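You operate a simulated robot arm through the tools that you are given. There is no shell and no other tool. Be economical: measure what you need, move in short steps, check, and stop when the job is done.

Carry out the task below with a simulated two-armed robot. There is one attempt and no reset: what you move stays moved.

Task
Take the lid off the seconds tub and lay it down on the top of the black table.

Only the result counts: the job must be done as asked and must still hold three seconds after the hand-in. Knocking over, shifting, dropping, spilling or breaking anything else fails it. A push-on lid holds only when it is set on centred and level and pressed home; a screw cap is set on level and turned clockwise until tight.

Robot
Two 6-joint arms with two-finger parallel grippers on one trunk, on a base that drives. Base frame: it is fixed to the floor where the robot stands at the start and does not move with it; the origin is under the middle of the robot, x ahead of it, y to its left, z up. Units: mm, rad, N and s.
The left shoulder is at the start at [60, 187, 1072], the right one opposite. With the tool pointing down near the work surface each hand reaches from about 220 to 620 mm from the robot's upright axis, wherever it stands, measured 20 degrees to its own side. Payload 1.57 kg a hand.
The tool frame of a hand sits at the grasp point between the pads (the TCP): z along the fingers, y along the line on which they close. The tips reach 30 mm beyond it. The gripper opens to 110 mm. The fingers are 24 mm wide and 12 mm thick; the gripper's body (48 by 112 mm) begins 78 mm behind the TCP.
Orientation is told as [roll, pitch, yaw] about the base's x, y, z axes, in that order, counted from this pose: with the fingers straight down and closing along the base's y, the tool's x points along the base's -x, its y along +y and its z along -z.

Tools
- The arms move only by the tool jog_arm. It takes "left_increments", "right_increments" or both (then of equal length, played together; a hand with none holds still); each is a list that holds one entry, the list of rows, each a list of 7 numbers: the shift along the base's x, y, z in units of 100 mm (1.0 is 100 mm), then the turn, a rotation vector about the base's x, y, z in units of 60 degrees (1.0 is 60 degrees), then the closure in counts, from 0 (fully open) to 255 (shut). In form: [[[dx, dy, dz, rx, ry, rz, gripper], ...]]. A call has 1 to 10 rows; each row is the pose to reach, as a shift and turn from the pose commanded when the call began. A call with a number of a shift or a turn outside -1 to 1 is refused whole. Rows are played at 5 a second. More than 50 mm and 0.15 rad between two rows, or a gripper value outside its range, and nothing of the call is played. Where a pose cannot be reached the arm comes as near as it can. A force on the tool above 40 N (or 10 N above the force at the start of the call, whichever is more), or a blocked arm, ends the call early, and 0.2 s more pass. The fingers move at their own pace (about 153 mm/s each) and stop on an object; they squeeze with about 40 N. The grip force told is the motor's: it shows also when the fingers shut on nothing. Time passes only in rows, and 0.2 s behind the last, so rows that repeat a pose let the fingers close. The reply holds the time, the measured pose of the TCP, the force on the tool along the base axes, the opening and the grip force, in the units named above and with some noise, with the torque about the TCP (base axes, N m) and any sound that the robot's microphone picked up.
- Cameras (640 x 400 px; columns grow to the right, rows downward): "scene" is now at [12.1, 16.9, 1607.9]; the picture's right is [0.22, -0.98, 0.00], its down [-0.78, -0.17, -0.61] and it looks along [0.59, 0.13, -0.80] (base axes); focal length 291 px, centre (320, 200). "left" rides on the left gripper at [70, -16, -141] in its tool frame; the picture's right is [0.23, 0.97, 0.00], its down [-0.86, 0.20, -0.48] and it looks along [-0.47, 0.11, 0.88] (tool axes); focal length 222 px, centre (320, 200). "right" rides on the right gripper at [70, 16, -141] in its tool frame; the picture's right is [-0.23, 0.97, 0.00], its down [-0.86, -0.20, -0.48] and it looks along [-0.47, -0.11, 0.88] (tool axes); focal length 222 px, centre (320, 200). There is no depth. A picture from a camera that has moved, and an enlarged one, comes with that camera's place and axes in the base frame and with its lens.
- grab_frame(camera): a new picture of that camera. It takes no simulated time.
- slide_trunk(by): slides the trunk up (or, below 0, down) by that many mm; the arms and the scene camera ride with it, the base frame stays. It gives what a move gives, with no picture.
- steer(legs): drives the robot by 1 to 6 legs, each [ahead, left, turn to the left] in mm, mm and rad, along the robot's own axes; the way and the turn of a leg run together, so that a leg with both is an arc; at most 1500 mm and 3.142 rad a leg. The arms and the cameras ride along, it lands a little off, and it stops where it bumps. It gives what a move gives.
- pan_tilt(pan, tilt): turns the head with the scene camera to pan (to the left, within 1.501 rad either way) and tilt (down, from -0.506 to 1.204), counted from straight ahead of the robot. It gives what a move gives.
- close_up(camera, box): a new picture of the part [left, top, right, bottom] of that camera's present view, enlarged. It takes no simulated time.
- finish_job(): hands the job in; it is judged then, once.

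Go step by step. Nothing tells you exact positions but the pictures and the camera data: compare them with the known pose of the tool, close in by small moves and look again before you grip or let go. The budget is 120 turns and 88 pictures, counting those below and the enlarged ones. Unless the task says otherwise, let go and move clear before handing in, and close with one line.

The tools are called after "Request:" as a command line: name --argument value ..., lists and objects as JSON in quotes. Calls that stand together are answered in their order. jog_arm: Moves the arms, as the interface text tells. Its arguments: {"type":"object","properties":{"left_increments":{"type":"array","items":{"type":"array","items":{"type":"array","items":{"type":"number"}}}},"right_increments":{"type":"array","items":{"type":"array","items":{"type":"array","items":{"type":"number"}}}}},"required":[]} The other tools are called the same way: slide_trunk (by) slides the trunk up or down; steer (legs) drives the base; pan_tilt (pan, tilt) turns the head that bears the scene camera; grab_frame (camera) takes a picture; close_up (camera, box) takes an enlarged picture of a part of a camera's view; finish_job () hands the job in.

At the start:

```text
t: 0.0
left_eef_pos: [456.8, 198.2, 1020.3]
left_tcp_rot: [-0.001, 0.0, 0.0]
left_contact_force: [1.0, 0.3, -0.1]
left_torque: [-0.03, -0.01, 0.01]
left_finger_gap: 109.9
left_grip_force: 0.1
right_eef_pos: [432.1, -182.7, 987.5]
right_tcp_rot: [0.001, -0.001, 0.0]
right_contact_force: [0.0, 0.1, -0.9]
right_torque: [-0.01, 0.02, 0.03]
right_finger_gap: 109.9
right_grip_force: 0.0
trunk travel left (down, up): [-700.0, 290.0]
robot x, y, heading: [-4.5, -0.1, -0.006]
head pan, tilt: [0.22, 0.92]
```

scene: 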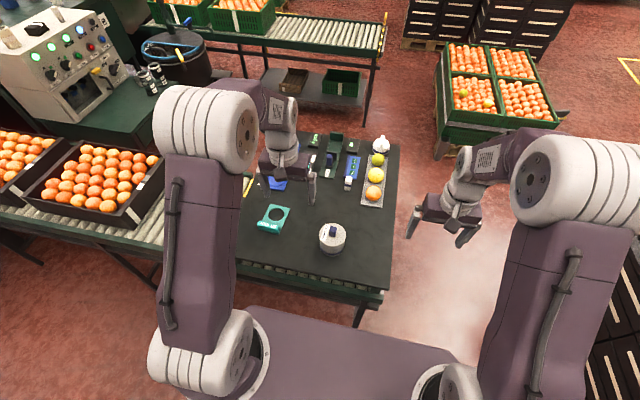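
right: 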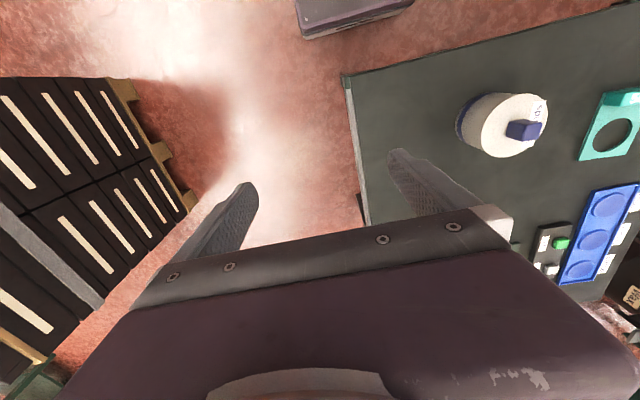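
left: 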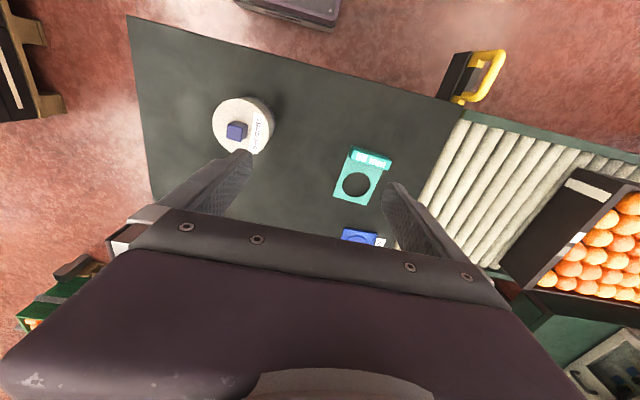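

The white tub with the blue knob on the black table looks like the seconds tub. I'll zoom in on it from both cameras to confirm and locate it.

Request:
close_up --camera "scene" --box '[230, 120, 410, 290]'

Request:
close_up --camera "left" --box '[180, 70, 300, 170]'

Request:
close_up --camera "right" --box '[440, 70, 570, 180]'

```text
2.35 times, centred on (320, 205) of scene
camera zoom: at [12.1, 16.9, 1607.9], right [0.22, -0.98, 0.0], down [-0.78, -0.17, -0.61], along [0.59, 0.13, -0.8], focal length 685 px, centre (320, 188)
```

zoom: 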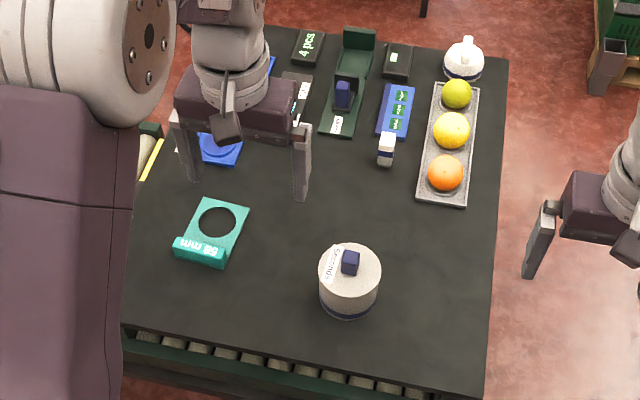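

```text
4.00 times, centred on (240, 120) of left
camera zoom: at [385.9, 181.8, 1162.2], right [-0.23, 0.97, 0.0], down [0.86, 0.2, 0.48], along [0.47, 0.11, -0.88], focal length 888 px, centre (640, 520)
```

zoom: 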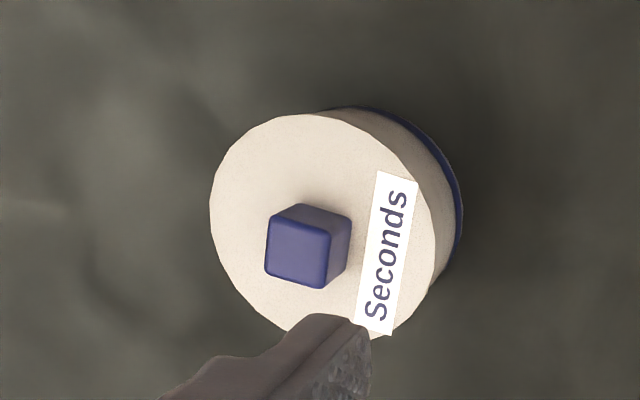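

```text
3.64 times, centred on (505, 125) of right
camera zoom: at [360.9, -165.9, 1128.2], right [0.23, 0.97, 0.0], down [0.86, -0.2, 0.48], along [0.47, -0.11, -0.88], focal length 808 px, centre (-353, 473)
```

zoom: 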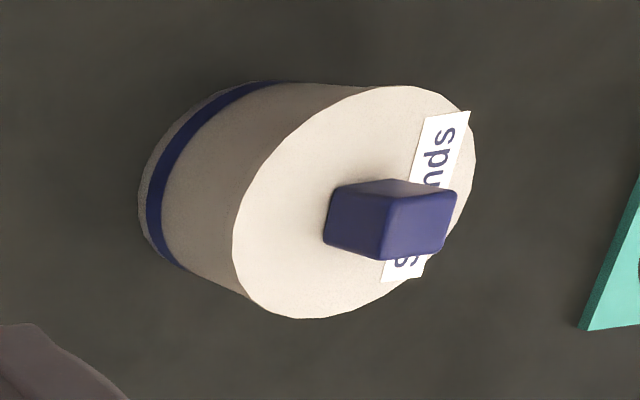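

The label reads "Seconds", so this is the tub. Triangulation puts the knob top near [480, 80, 839]. I'll bring the left hand above it, staying high, and look again.

Request:
jog_arm --left_increments '[[[0.06, -0.3, 0, 0, 0, 0, 0], [0.12, -0.6, 0, 0, 0, 0, 0], [0.18, -0.9, 0, 0, 0, 0, 0], [0.23, -1.0, -0.2, 0, 0, 0, 0], [0.23, -1.0, -0.5, 0, 0, 0, 0], [0.23, -1.0, -0.8, 0, 0, 0, 0], [0.23, -1.0, -0.8, 0, 0, 0, 0]]]'

Request:
grab_frame --camera "left"

Request:
close_up --camera "scene" --box '[230, 120, 410, 290]'

```text
t: 1.6
left_eef_pos: [480.8, 97.8, 942.2]
left_tcp_rot: [-0.001, 0.0, 0.001]
left_contact_force: [0.3, 0.4, 0.6]
left_torque: [-0.01, 0.0, 0.01]
left_finger_gap: 110.1
left_grip_force: 0.0
right_eef_pos: [429.5, -183.9, 987.4]
right_tcp_rot: [0.0, 0.0, 0.001]
right_contact_force: [0.5, 0.2, 0.0]
right_torque: [0.02, 0.0, 0.0]
right_finger_gap: 110.0
right_grip_force: 0.0
trunk travel left (down, up): [-700.0, 290.0]
robot x, y, heading: [-2.9, 1.9, 0.003]
head pan, tilt: [0.22, 0.92]
```

```text
81 pictures are left
camera left: at [409.7, 82.0, 1082.1], right [-0.23, 0.97, 0.0], down [0.86, 0.2, 0.48], along [0.47, 0.11, -0.88], focal length 222 px, centre (320, 200)
```

left: 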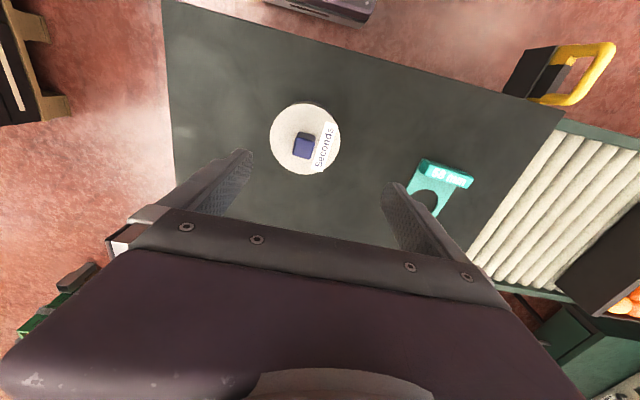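

```text
2.35 times, centred on (320, 205) of scene
camera zoom: at [11.7, 16.8, 1607.9], right [0.22, -0.98, 0.0], down [-0.78, -0.17, -0.61], along [0.59, 0.13, -0.8], focal length 685 px, centre (320, 188)
```

zoom: 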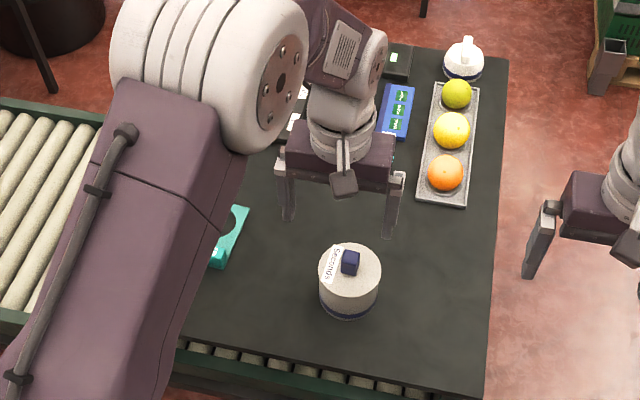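

Request:
close_up --camera "left" --box '[250, 90, 362, 180]'

Request:
close_up --camera "right" --box '[440, 70, 570, 180]'

Request:
close_up --camera "scene" --box '[300, 205, 364, 260]'

```text
4.44 times, centred on (306, 135) of left
camera zoom: at [409.7, 82.0, 1082.1], right [-0.23, 0.97, 0.0], down [0.86, 0.2, 0.48], along [0.47, 0.11, -0.88], focal length 987 px, centre (382, 489)
```

zoom: 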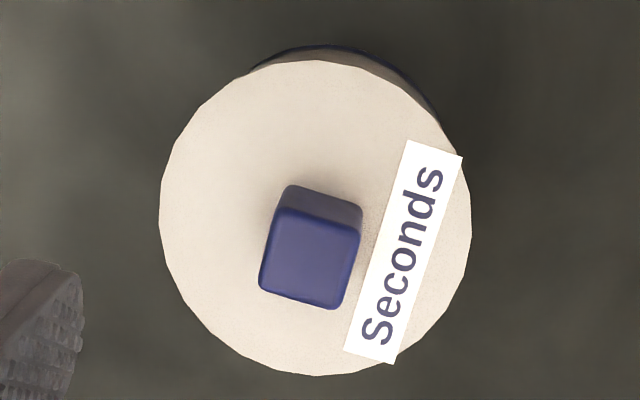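

```text
3.64 times, centred on (505, 125) of right
camera zoom: at [360.6, -166.0, 1128.3], right [0.23, 0.97, 0.0], down [0.86, -0.2, 0.48], along [0.47, -0.11, -0.88], focal length 808 px, centre (-353, 473)
```

zoom: 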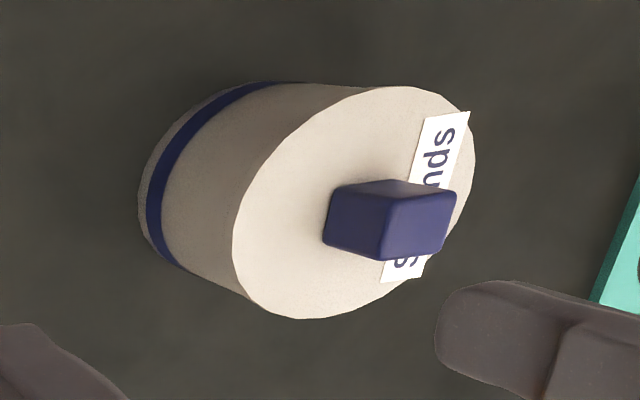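

```text
7.27 times, centred on (332, 232) of scene
camera zoom: at [11.7, 16.8, 1607.9], right [0.22, -0.98, 0.0], down [-0.78, -0.17, -0.61], along [0.59, 0.13, -0.8], focal length 2118 px, centre (233, -36)
```

zoom: 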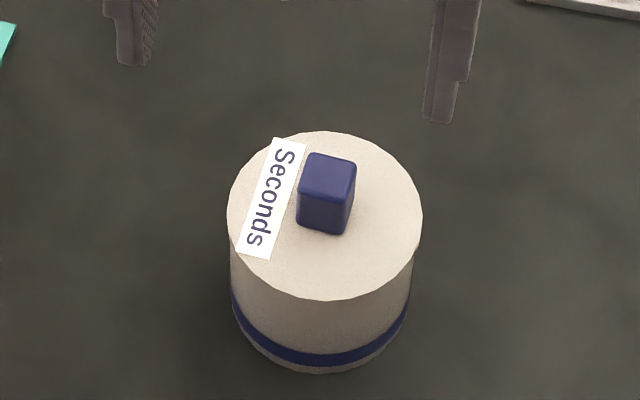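

The knob is about 20 mm square, its yaw is about -5°, its centre is near [480, 80] and its top is at about 836; the lid top is at about 814. I'll align the hand, partly close the fingers, stop above it and check.

Request:
jog_arm --left_increments '[[[0, -0.1, 0, 0, 0, -0.04, 130], [-0.01, -0.18, -0.1, 0, 0, -0.083, 130], [-0.01, -0.18, -0.3, 0, 0, -0.083, 130], [-0.01, -0.18, -0.5, 0, 0, -0.083, 130], [-0.01, -0.18, -0.65, 0, 0, -0.083, 130], [-0.01, -0.18, -0.65, 0, 0, -0.083, 130]]]'

Request:
close_up --camera "left" --box '[220, 90, 412, 240]'

Request:
close_up --camera "right" --box '[440, 70, 600, 190]'

Request:
close_up --camera "scene" --box '[290, 195, 374, 265]'

```text
t: 3.0
left_eef_pos: [476.2, 80.1, 875.1]
left_tcp_rot: [-0.001, 0.0, -0.086]
left_contact_force: [-0.1, 0.2, 0.7]
left_torque: [0.0, 0.03, 0.02]
left_finger_gap: 53.9
left_grip_force: 0.0
right_eef_pos: [431.2, -182.2, 987.9]
right_tcp_rot: [0.001, -0.002, -0.001]
right_contact_force: [0.1, -0.1, 0.3]
right_torque: [0.04, -0.01, -0.01]
right_finger_gap: 110.1
right_grip_force: 0.1
trunk travel left (down, up): [-700.0, 290.0]
robot x, y, heading: [-3.0, -2.2, 0.002]
head pan, tilt: [0.22, 0.92]
```

```text
2.67 times, centred on (316, 165) of left
camera zoom: at [405.4, 70.6, 1016.0], right [-0.14, 0.99, 0.0], down [0.87, 0.12, 0.48], along [0.47, 0.07, -0.88], focal length 592 px, centre (331, 293)
```

zoom: 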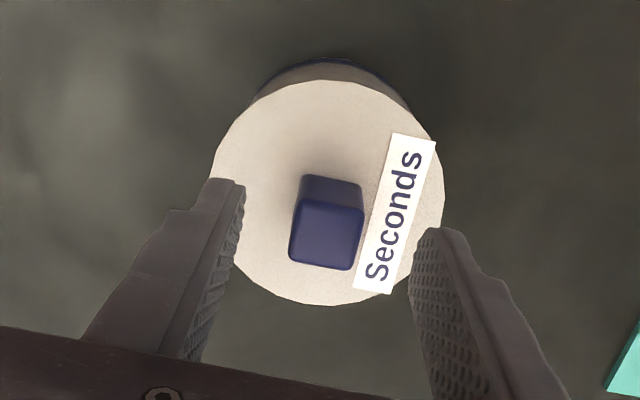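

```text
3.33 times, centred on (520, 130) of right
camera zoom: at [360.8, -165.9, 1128.2], right [0.23, 0.97, 0.0], down [0.86, -0.2, 0.48], along [0.47, -0.11, -0.88], focal length 740 px, centre (-347, 433)
```

zoom: 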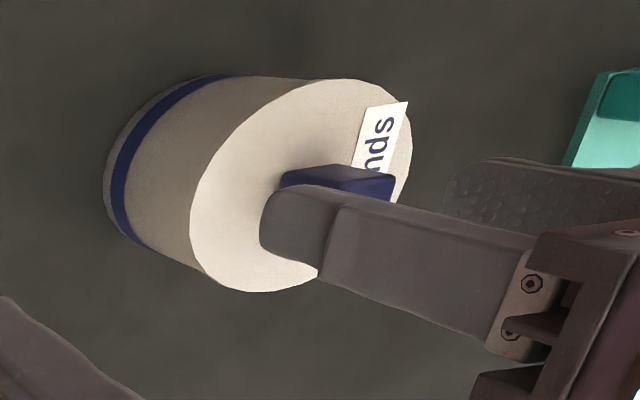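

```text
5.71 times, centred on (332, 230) of scene
camera zoom: at [12.0, 16.9, 1607.9], right [0.22, -0.98, 0.0], down [-0.78, -0.17, -0.61], along [0.59, 0.13, -0.8], focal length 1664 px, centre (251, 29)
```

zoom: 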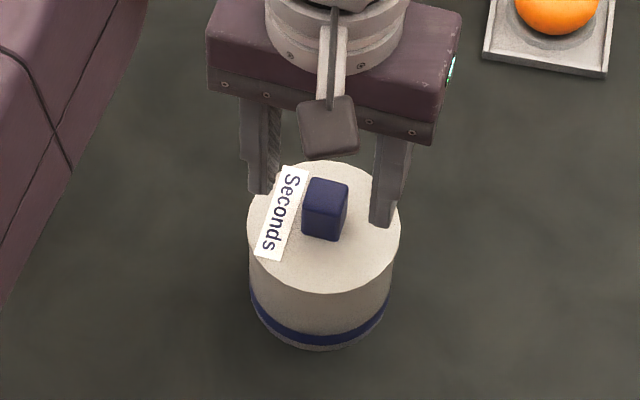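

The knob centre reads [480, 80]. I'll shift 4 mm ahead and lower to TCP z of about 849, with the tips just above the lid face.

Request:
jog_arm --left_increments '[[[0.04, 0, 0, 0, 0, 0, 130], [0.04, 0, -0.1, 0, 0, 0, 130], [0.04, 0, -0.2, 0, 0, 0, 130], [0.04, 0, -0.26, 0, 0, 0, 130], [0.04, 0, -0.26, 0, 0, 0, 130]]]'

Request:
close_up --camera "left" --box '[220, 90, 412, 240]'

Request:
close_up --camera "right" --box '[440, 70, 600, 190]'

Request:
close_up --camera "scene" --box '[290, 195, 374, 265]'

```text
t: 4.2
left_eef_pos: [481.6, 81.2, 850.2]
left_tcp_rot: [-0.001, 0.0, -0.088]
left_contact_force: [-0.2, -1.0, 0.1]
left_torque: [-0.04, -0.03, -0.01]
left_finger_gap: 53.9
left_grip_force: 0.0
right_eef_pos: [431.6, -182.5, 986.8]
right_tcp_rot: [0.0, 0.002, 0.0]
right_contact_force: [0.1, 0.7, 0.0]
right_torque: [0.01, -0.03, 0.02]
right_finger_gap: 110.0
right_grip_force: 0.0
trunk travel left (down, up): [-700.0, 290.0]
robot x, y, heading: [-3.1, 1.2, 0.001]
head pan, tilt: [0.22, 0.92]
```

```text
2.67 times, centred on (316, 165) of left
camera zoom: at [410.7, 70.3, 990.7], right [-0.14, 0.99, 0.0], down [0.87, 0.12, 0.48], along [0.47, 0.07, -0.88], focal length 592 px, centre (331, 293)
```

zoom: 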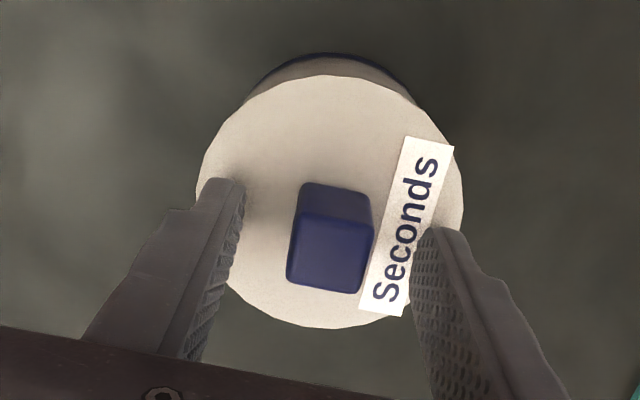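

```text
3.33 times, centred on (520, 130) of right
camera zoom: at [360.9, -166.0, 1128.2], right [0.23, 0.97, 0.0], down [0.86, -0.2, 0.48], along [0.47, -0.11, -0.88], focal length 740 px, centre (-347, 433)
```

zoom: 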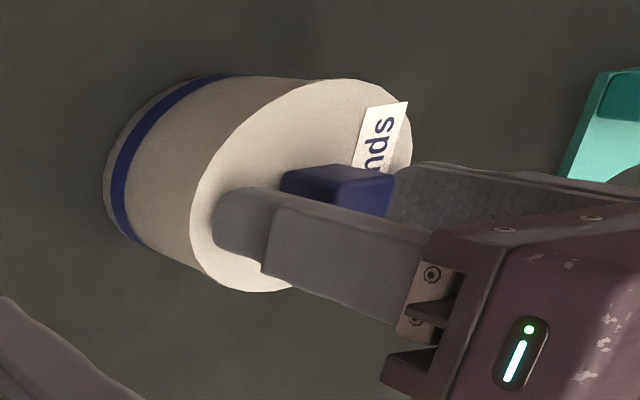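

```text
5.71 times, centred on (332, 230) of scene
camera zoom: at [12.0, 16.8, 1607.9], right [0.22, -0.98, 0.0], down [-0.78, -0.17, -0.61], along [0.59, 0.13, -0.8], focal length 1664 px, centre (251, 29)
```

zoom: 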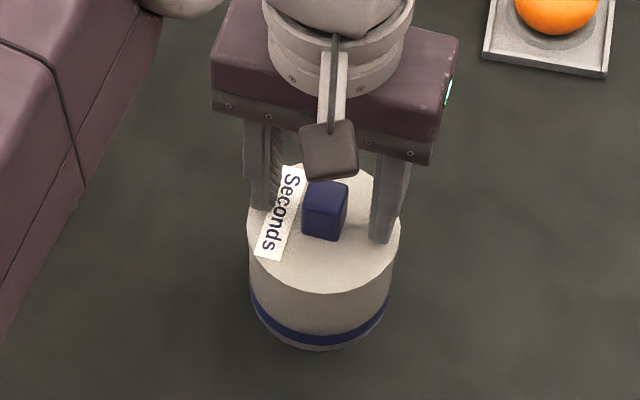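

The fingers straddle the knob and are centred, with the tips just above the lid. I'll close the grip.

Request:
jog_arm --left_increments '[[[0, 0, 0, 0, 0, 0, 180], [0, 0, 0, 0, 0, 0, 200], [0, 0, 0, 0, 0, 0, 215], [0, 0, 0, 0, 0, 0, 255], [0, 0, 0, 0, 0, 0, 255]]]'

Request:
close_up --camera "right" --box '[440, 70, 600, 190]'

Request:
close_up --camera "scene" --box '[290, 195, 374, 265]'

```text
t: 5.4
left_eef_pos: [482.6, 79.0, 849.4]
left_tcp_rot: [0.0, 0.0, -0.087]
left_contact_force: [0.1, -0.7, 1.1]
left_torque: [-0.04, 0.02, 0.02]
left_finger_gap: 20.9
left_grip_force: 34.5
right_eef_pos: [432.6, -182.8, 988.0]
right_tcp_rot: [-0.001, -0.001, 0.0]
right_contact_force: [0.8, 0.1, -0.2]
right_torque: [0.0, 0.04, 0.0]
right_finger_gap: 110.1
right_grip_force: 0.0
trunk travel left (down, up): [-700.0, 290.0]
robot x, y, heading: [-1.4, -0.5, 0.003]
head pan, tilt: [0.22, 0.92]
heard: snap
```

```text
3.33 times, centred on (520, 130) of right
camera zoom: at [360.9, -166.0, 1128.2], right [0.23, 0.97, 0.0], down [0.86, -0.2, 0.48], along [0.47, -0.11, -0.88], focal length 740 px, centre (-347, 433)
```

zoom: 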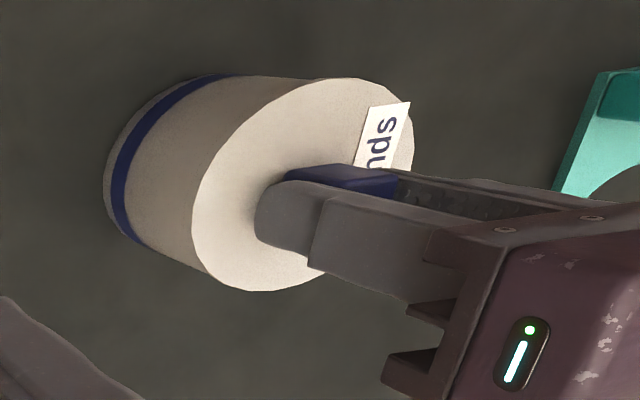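

```text
5.71 times, centred on (332, 230) of scene
camera zoom: at [12.1, 16.8, 1607.9], right [0.22, -0.98, 0.0], down [-0.78, -0.17, -0.61], along [0.59, 0.13, -0.8], focal length 1664 px, centre (251, 29)
```

zoom: 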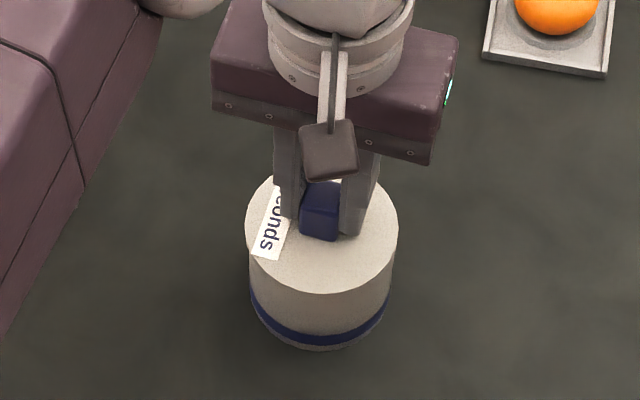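

The knob is held (gap 20.9) and the snap suggests the lid popped loose. I'll lift slowly by 30 mm and check.

Request:
jog_arm --left_increments '[[[0, 0, 0.03, 0, 0, 0, 255], [0, 0, 0.06, 0, 0, 0, 255], [0, 0, 0.1, 0, 0, 0, 255], [0, 0, 0.15, 0, 0, 0, 255], [0, 0, 0.2, 0, 0, 0, 255], [0, 0, 0.3, 0, 0, 0, 255]]]'

Request:
close_up --camera "right" --box '[440, 70, 600, 190]'

Request:
close_up --camera "scene" --box '[290, 195, 374, 265]'

```text
t: 6.8
left_eef_pos: [482.9, 80.4, 880.6]
left_tcp_rot: [-0.001, -0.001, -0.088]
left_contact_force: [-0.5, -0.5, 0.6]
left_torque: [-0.01, -0.02, -0.01]
left_finger_gap: 20.7
left_grip_force: 34.2
right_eef_pos: [431.4, -182.4, 988.8]
right_tcp_rot: [0.0, 0.001, -0.002]
right_contact_force: [0.9, 0.6, 0.1]
right_torque: [0.02, 0.02, 0.04]
right_finger_gap: 110.0
right_grip_force: 0.0
trunk travel left (down, up): [-700.0, 290.0]
robot x, y, heading: [-3.1, -3.1, 0.0]
head pan, tilt: [0.22, 0.92]
```

```text
3.33 times, centred on (520, 130) of right
camera zoom: at [360.7, -166.0, 1128.2], right [0.23, 0.97, 0.0], down [0.86, -0.2, 0.48], along [0.47, -0.11, -0.88], focal length 740 px, centre (-347, 433)
```

zoom: 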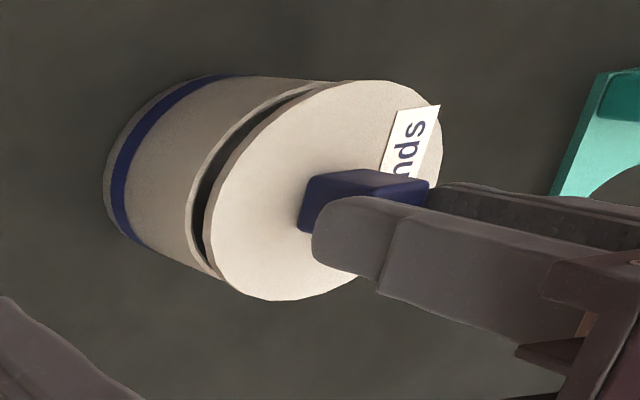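

```text
5.71 times, centred on (332, 230) of scene
camera zoom: at [11.8, 16.8, 1607.8], right [0.22, -0.98, 0.0], down [-0.78, -0.17, -0.61], along [0.59, 0.13, -0.8], focal length 1664 px, centre (251, 29)
```

zoom: 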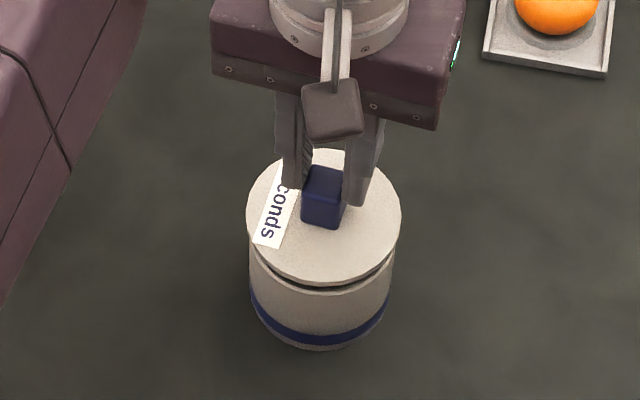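

The lid is off and the tub has stayed put. The table's free right part around [510, -38] is clear (table top at about z 740). I'll raise the lid, move it sideways, and move the right hand out of the way at the same time.

Request:
jog_arm --left_increments '[[[0, 0, 0.15, 0, 0, 0, 255], [0, 0, 0.3, 0, 0, 0, 255], [0, -0.05, 0.4, 0, 0, 0, 255], [0.05, -0.2, 0.4, 0, 0, 0, 255], [0.1, -0.4, 0.4, 0, 0, 0, 255], [0.15, -0.6, 0.4, 0, 0, 0, 255], [0.2, -0.8, 0.4, 0, 0, 0, 255], [0.27, -1.0, 0.4, 0, 0, 0, 255], [0.27, -1.0, 0.4, 0, 0, 0, 255]]]' --right_increments '[[[0, -0.3, 0, 0, 0, 0, 0], [0, -0.6, 0, 0, 0, 0, 0], [0, -0.9, 0, 0, 0, 0, 0], [0, -1.0, 0, 0, 0, 0, 0], [0, -1.0, 0, 0, 0, 0, 0], [0, -1.0, 0, 0, 0, 0, 0], [0, -1.0, 0, 0, 0, 0, 0], [0, -1.0, 0, 0, 0, 0, 0], [0, -1.0, 0, 0, 0, 0, 0]]]'

Request:
grab_frame --camera "scene"

Request:
grab_frame --camera "left"

Request:
grab_frame --camera "right"

```text
t: 8.8
left_eef_pos: [509.9, -19.0, 919.7]
left_tcp_rot: [0.0, 0.001, -0.087]
left_contact_force: [0.0, 0.9, -0.7]
left_torque: [0.0, -0.03, -0.02]
left_finger_gap: 20.6
left_grip_force: 33.9
right_eef_pos: [431.1, -282.7, 987.5]
right_tcp_rot: [0.002, -0.001, 0.0]
right_contact_force: [-0.1, 0.2, 0.2]
right_torque: [-0.02, -0.02, -0.01]
right_finger_gap: 109.7
right_grip_force: 0.1
trunk travel left (down, up): [-700.0, 290.0]
robot x, y, heading: [1.9, 0.4, 0.001]
head pan, tilt: [0.22, 0.92]
```

```text
66 pictures are left
camera scene: at [12.0, 17.2, 1607.9], right [0.22, -0.98, 0.0], down [-0.78, -0.17, -0.61], along [0.59, 0.13, -0.8], focal length 291 px, centre (320, 200)
```

scene: 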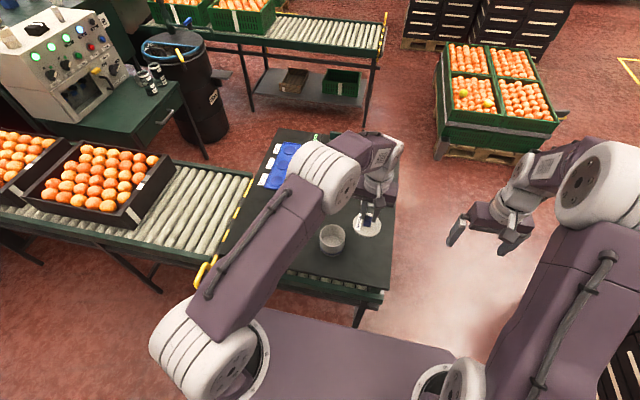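

```text
65 pictures are left
camera left: at [437.7, -29.2, 1061.0], right [-0.14, 0.99, 0.0], down [0.87, 0.12, 0.48], along [0.47, 0.07, -0.88], focal length 222 px, centre (320, 200)
```

left: 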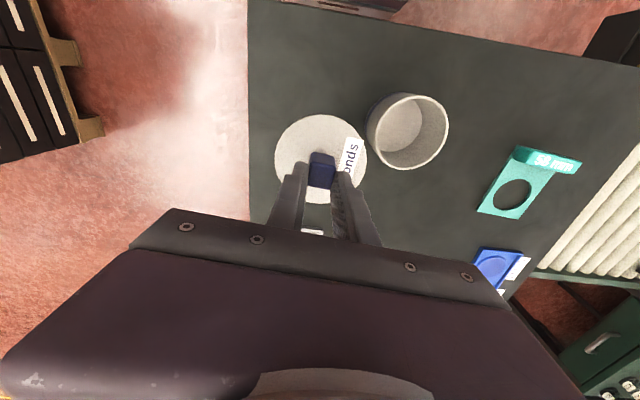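

```text
64 pictures are left
camera right: at [360.8, -266.4, 1127.5], right [0.23, 0.97, 0.0], down [0.86, -0.2, 0.48], along [0.47, -0.11, -0.88], focal length 222 px, centre (320, 200)
```

right: 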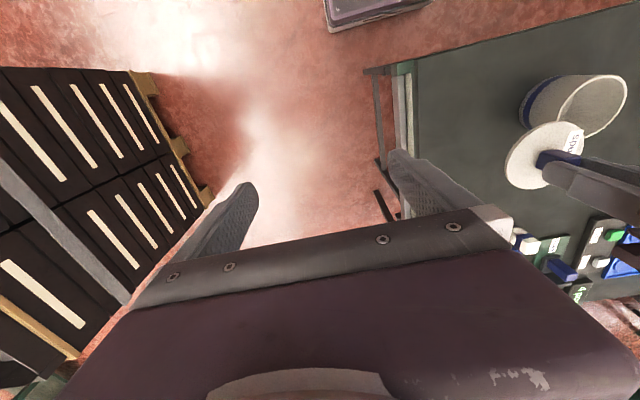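

The view is clear: the table edge is near y=-117 and the tub side near y=36. I'll shift to y=-35 and lower to TCP z of about 805.

Request:
jog_arm --left_increments '[[[0, -0.16, 0, 0, 0, 0, 255], [0, -0.16, -0.3, 0, 0, 0, 255], [0, -0.16, -0.6, 0, 0, 0, 255], [0, -0.16, -0.85, 0, 0, 0, 255], [0, -0.16, -1.0, 0, 0, 0, 255], [0, -0.16, -1.0, 0, 0, 0, 255]]]'

Request:
jog_arm --left_increments '[[[0, 0, -0.05, 0, 0, 0, 255], [0, 0, -0.1, 0, 0, 0, 255], [0, 0, -0.15, 0, 0, 0, 255], [0, 0, -0.15, 0, 0, 0, 255]]]'

Request:
close_up --camera "right" --box '[440, 50, 640, 200]'

Request:
grab_frame --camera "left"

```text
t: 10.2
left_eef_pos: [509.2, -36.1, 819.0]
left_tcp_rot: [0.001, -0.002, -0.086]
left_contact_force: [0.6, -1.0, -0.5]
left_torque: [0.01, 0.02, 0.0]
left_finger_gap: 20.9
left_grip_force: 34.2
right_eef_pos: [431.8, -282.8, 986.7]
right_tcp_rot: [0.0, -0.001, -0.001]
right_contact_force: [-0.2, 0.2, -0.6]
right_torque: [0.0, 0.0, 0.03]
right_finger_gap: 110.0
right_grip_force: 0.0
trunk travel left (down, up): [-700.0, 290.0]
robot x, y, heading: [-3.5, 2.5, 0.003]
head pan, tilt: [0.22, 0.92]
```

```text
t: 11.2
left_eef_pos: [509.5, -36.1, 805.1]
left_tcp_rot: [-0.003, 0.001, -0.089]
left_contact_force: [0.0, 0.2, -0.5]
left_torque: [0.01, -0.01, -0.01]
left_finger_gap: 20.7
left_grip_force: 34.3
right_eef_pos: [431.1, -283.0, 986.6]
right_tcp_rot: [0.0, 0.0, 0.0]
right_contact_force: [-0.6, -0.2, -0.3]
right_torque: [-0.02, 0.03, 0.03]
right_finger_gap: 110.0
right_grip_force: 0.0
trunk travel left (down, up): [-700.0, 290.0]
robot x, y, heading: [-0.1, 4.5, -0.0]
head pan, tilt: [0.22, 0.92]
```

```text
2.67 times, centred on (540, 125) of right
camera zoom: at [360.9, -266.7, 1127.4], right [0.23, 0.97, 0.0], down [0.86, -0.2, 0.48], along [0.47, -0.11, -0.88], focal length 592 px, centre (-267, 400)
```

zoom: 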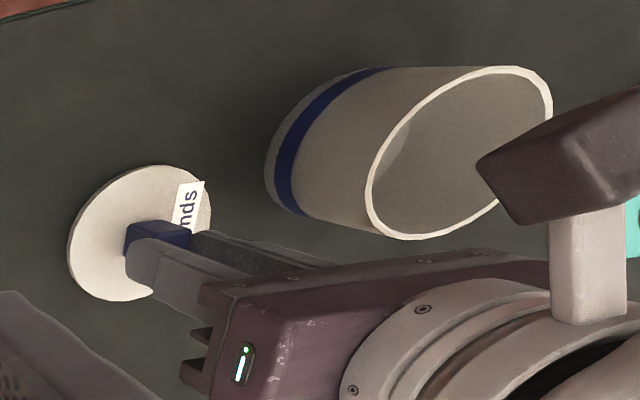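

```text
62 pictures are left
camera left: at [438.0, -47.1, 945.3], right [-0.14, 0.99, 0.0], down [0.87, 0.12, 0.48], along [0.47, 0.07, -0.88], focal length 222 px, centre (320, 200)
```

left: 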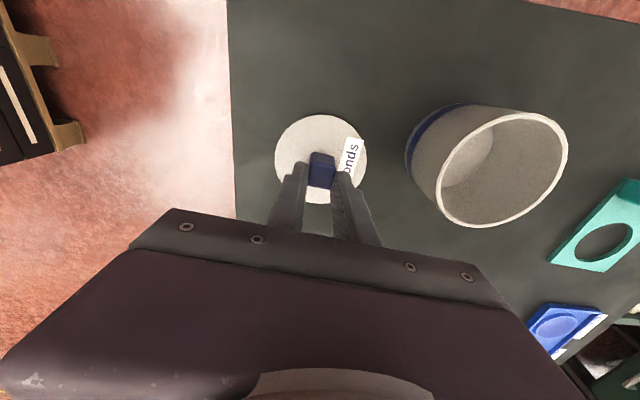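

The lid hangs level over open table with a good gap to the tub. I'll go down in small steps until contact.

Request:
jog_arm --left_increments '[[[0, 0, -0.03, 0, 0, 0, 255], [0, 0, -0.06, 0, 0, 0, 255], [0, 0, -0.09, 0, 0, 0, 255], [0, 0, -0.12, 0, 0, 0, 255], [0, 0, -0.12, 0, 0, 0, 255]]]'

Request:
close_up --camera "right" --box '[440, 80, 540, 180]'

```text
t: 12.4
left_eef_pos: [509.0, -37.5, 796.1]
left_tcp_rot: [-0.001, -0.006, -0.088]
left_contact_force: [6.2, -0.1, 32.9]
left_torque: [0.0, -0.16, 0.05]
left_finger_gap: 21.3
left_grip_force: 34.5
right_eef_pos: [429.7, -284.5, 988.5]
right_tcp_rot: [-0.001, -0.002, -0.002]
right_contact_force: [-0.6, -0.1, -0.7]
right_torque: [-0.01, 0.01, -0.03]
right_finger_gap: 109.8
right_grip_force: 0.0
trunk travel left (down, up): [-700.0, 290.0]
robot x, y, heading: [0.5, -0.7, 0.002]
head pan, tilt: [0.22, 0.92]
```

```text
4.00 times, centred on (490, 130) of right
camera zoom: at [358.4, -266.7, 1128.6], right [0.23, 0.97, 0.0], down [0.85, -0.2, 0.48], along [0.47, -0.11, -0.88], focal length 888 px, centre (-360, 480)
```

zoom: 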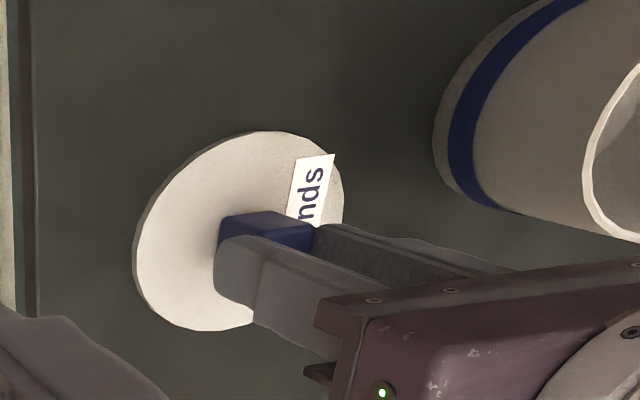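

There is contact with the table at TCP z of about 797 with 33 N of load. I'll ease up slightly to unload, then open partway.

Request:
jog_arm --left_increments '[[[0, 0, 0.01, 0, 0, 0, 255], [0, 0, 0.02, 0, 0, 0, 255], [0, 0, 0.03, 0, 0, 0, 255], [0, 0, 0.03, 0, 0, 0, 255]]]'

```text
t: 13.4
left_eef_pos: [508.2, -37.4, 795.6]
left_tcp_rot: [0.0, -0.002, -0.086]
left_contact_force: [6.4, -4.6, 19.5]
left_torque: [-0.24, -0.7, -0.08]
left_finger_gap: 20.9
left_grip_force: 34.2
right_eef_pos: [430.6, -283.2, 988.0]
right_tcp_rot: [0.0, 0.0, 0.0]
right_contact_force: [0.2, -0.4, 0.6]
right_torque: [-0.02, -0.02, 0.03]
right_finger_gap: 109.7
right_grip_force: 0.0
trunk travel left (down, up): [-700.0, 290.0]
robot x, y, heading: [-0.9, 0.3, -0.0]
head pan, tilt: [0.22, 0.92]
```

Request:
jog_arm --left_increments '[[[0, 0, 0.01, 0, 0, 0, 255], [0, 0, 0.015, 0, 0, 0, 255], [0, 0, 0.015, 0, 0, 0, 255]]]'

Request:
close_up --camera "right" --box '[440, 80, 540, 180]'

```text
t: 14.2
left_eef_pos: [508.6, -35.8, 797.1]
left_tcp_rot: [0.001, 0.007, -0.086]
left_contact_force: [0.2, 0.2, -0.2]
left_torque: [0.04, 0.01, 0.02]
left_finger_gap: 20.8
left_grip_force: 34.1
right_eef_pos: [432.5, -283.2, 985.8]
right_tcp_rot: [0.0, 0.0, 0.001]
right_contact_force: [-0.5, 0.3, -0.5]
right_torque: [0.0, -0.01, -0.04]
right_finger_gap: 110.1
right_grip_force: 0.1
trunk travel left (down, up): [-700.0, 290.0]
robot x, y, heading: [0.8, -0.2, -0.003]
head pan, tilt: [0.22, 0.92]
```

```text
4.00 times, centred on (490, 130) of right
camera zoom: at [360.8, -266.6, 1127.2], right [0.23, 0.97, 0.0], down [0.86, -0.2, 0.48], along [0.47, -0.11, -0.88], focal length 888 px, centre (-360, 480)
```

zoom: 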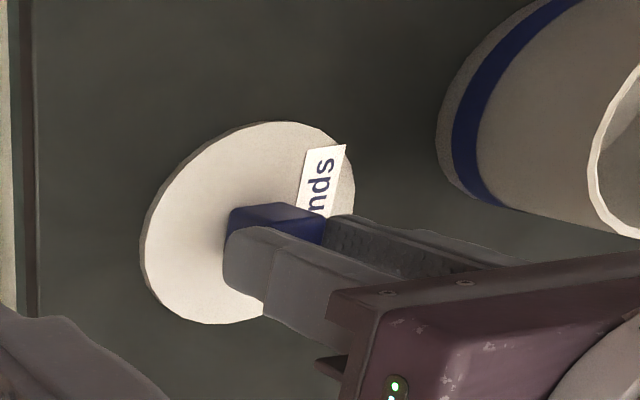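

The load is off and the lid is at or within a millimetre of the table. I'll open the fingers moderately, holding position.

Request:
jog_arm --left_increments '[[[0, 0, -0.007, 0, 0, 0, 255], [0, 0, -0.007, 0, 0, 0, 190], [0, 0, -0.007, 0, 0, 0, 150], [0, 0, -0.007, 0, 0, 0, 140], [0, 0, -0.007, 0, 0, 0, 140]]]'

Request:
close_up --camera "right" --box '[440, 80, 540, 180]'

Request:
close_up --camera "left" --box '[220, 90, 412, 240]'

```text
t: 15.4
left_eef_pos: [509.6, -34.8, 797.4]
left_tcp_rot: [-0.002, 0.0, -0.087]
left_contact_force: [0.6, 0.4, 1.4]
left_torque: [-0.02, 0.02, 0.01]
left_finger_gap: 49.4
left_grip_force: 0.1
right_eef_pos: [431.0, -283.9, 985.8]
right_tcp_rot: [0.001, -0.002, 0.0]
right_contact_force: [0.3, 0.5, -0.5]
right_torque: [-0.01, 0.0, 0.0]
right_finger_gap: 110.0
right_grip_force: 0.0
trunk travel left (down, up): [-700.0, 290.0]
robot x, y, heading: [2.1, 1.9, 0.0]
head pan, tilt: [0.22, 0.92]
```

```text
4.00 times, centred on (490, 130) of right
camera zoom: at [360.9, -266.7, 1127.4], right [0.23, 0.97, 0.0], down [0.86, -0.2, 0.48], along [0.47, -0.11, -0.88], focal length 888 px, centre (-360, 480)
```

zoom: 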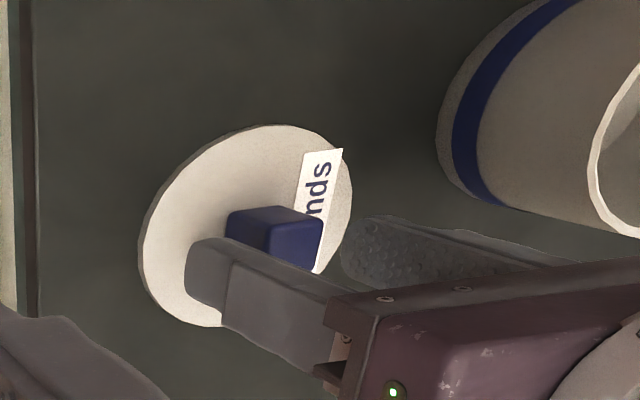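

```text
2.67 times, centred on (316, 165) of left
camera zoom: at [437.8, -46.1, 938.3], right [-0.14, 0.99, 0.0], down [0.87, 0.12, 0.48], along [0.47, 0.07, -0.88], focal length 592 px, centre (331, 293)
```

zoom: 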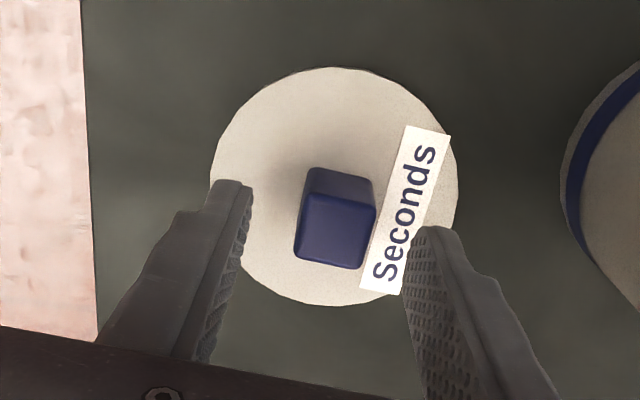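

The lid is released and lies flat with the fingers clear of the knob. I'll lift straight up and check.

Request:
jog_arm --left_increments '[[[0, 0, 0.1, 0, 0, 0, 140], [0, 0, 0.3, 0, 0, 0, 140], [0, 0, 0.6, 0, 0, 0, 140], [0, 0, 0.9, 0, 0, 0, 140], [0, 0, 1.0, 0, 0, 0, 140], [0, 0, 1.0, 0, 0, 0, 140]]]'

Request:
grab_frame --camera "left"

Request:
close_up --camera "right" --box '[440, 50, 640, 200]'

```text
t: 16.8
left_eef_pos: [508.4, -35.6, 898.3]
left_tcp_rot: [0.0, 0.002, -0.088]
left_contact_force: [0.5, 0.6, 0.2]
left_torque: [0.03, 0.01, 0.01]
left_finger_gap: 49.4
left_grip_force: 0.1
right_eef_pos: [432.7, -283.4, 987.2]
right_tcp_rot: [0.0, 0.0, 0.0]
right_contact_force: [0.2, -0.3, -1.0]
right_torque: [-0.01, -0.03, 0.0]
right_finger_gap: 110.0
right_grip_force: 0.1
trunk travel left (down, up): [-700.0, 290.0]
robot x, y, heading: [3.7, 0.0, 0.0]
head pan, tilt: [0.22, 0.92]
```

```text
57 pictures are left
camera left: at [436.5, -46.0, 1038.6], right [-0.14, 0.99, 0.0], down [0.87, 0.12, 0.48], along [0.47, 0.07, -0.88], focal length 222 px, centre (320, 200)
```

left: 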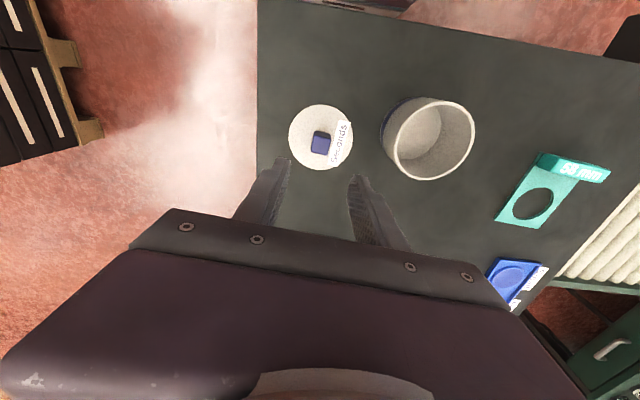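

```text
2.67 times, centred on (540, 125) of right
camera zoom: at [360.9, -266.7, 1127.4], right [0.23, 0.97, 0.0], down [0.86, -0.2, 0.48], along [0.47, -0.11, -0.88], focal length 592 px, centre (-267, 400)
```

zoom: 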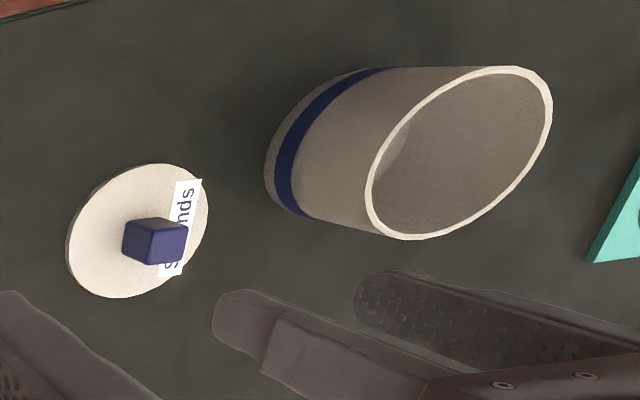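

The lid lies flat on the black table, the tub stands open where it was, and the hand is clear. I'm handing in.

Request:
finish_job

```text
The job is handed in.
```

The lid is off the seconds tub and lying flat on the black table, about 110 mm from the tub, which did not move. Both hands are clear and the job is handed in.
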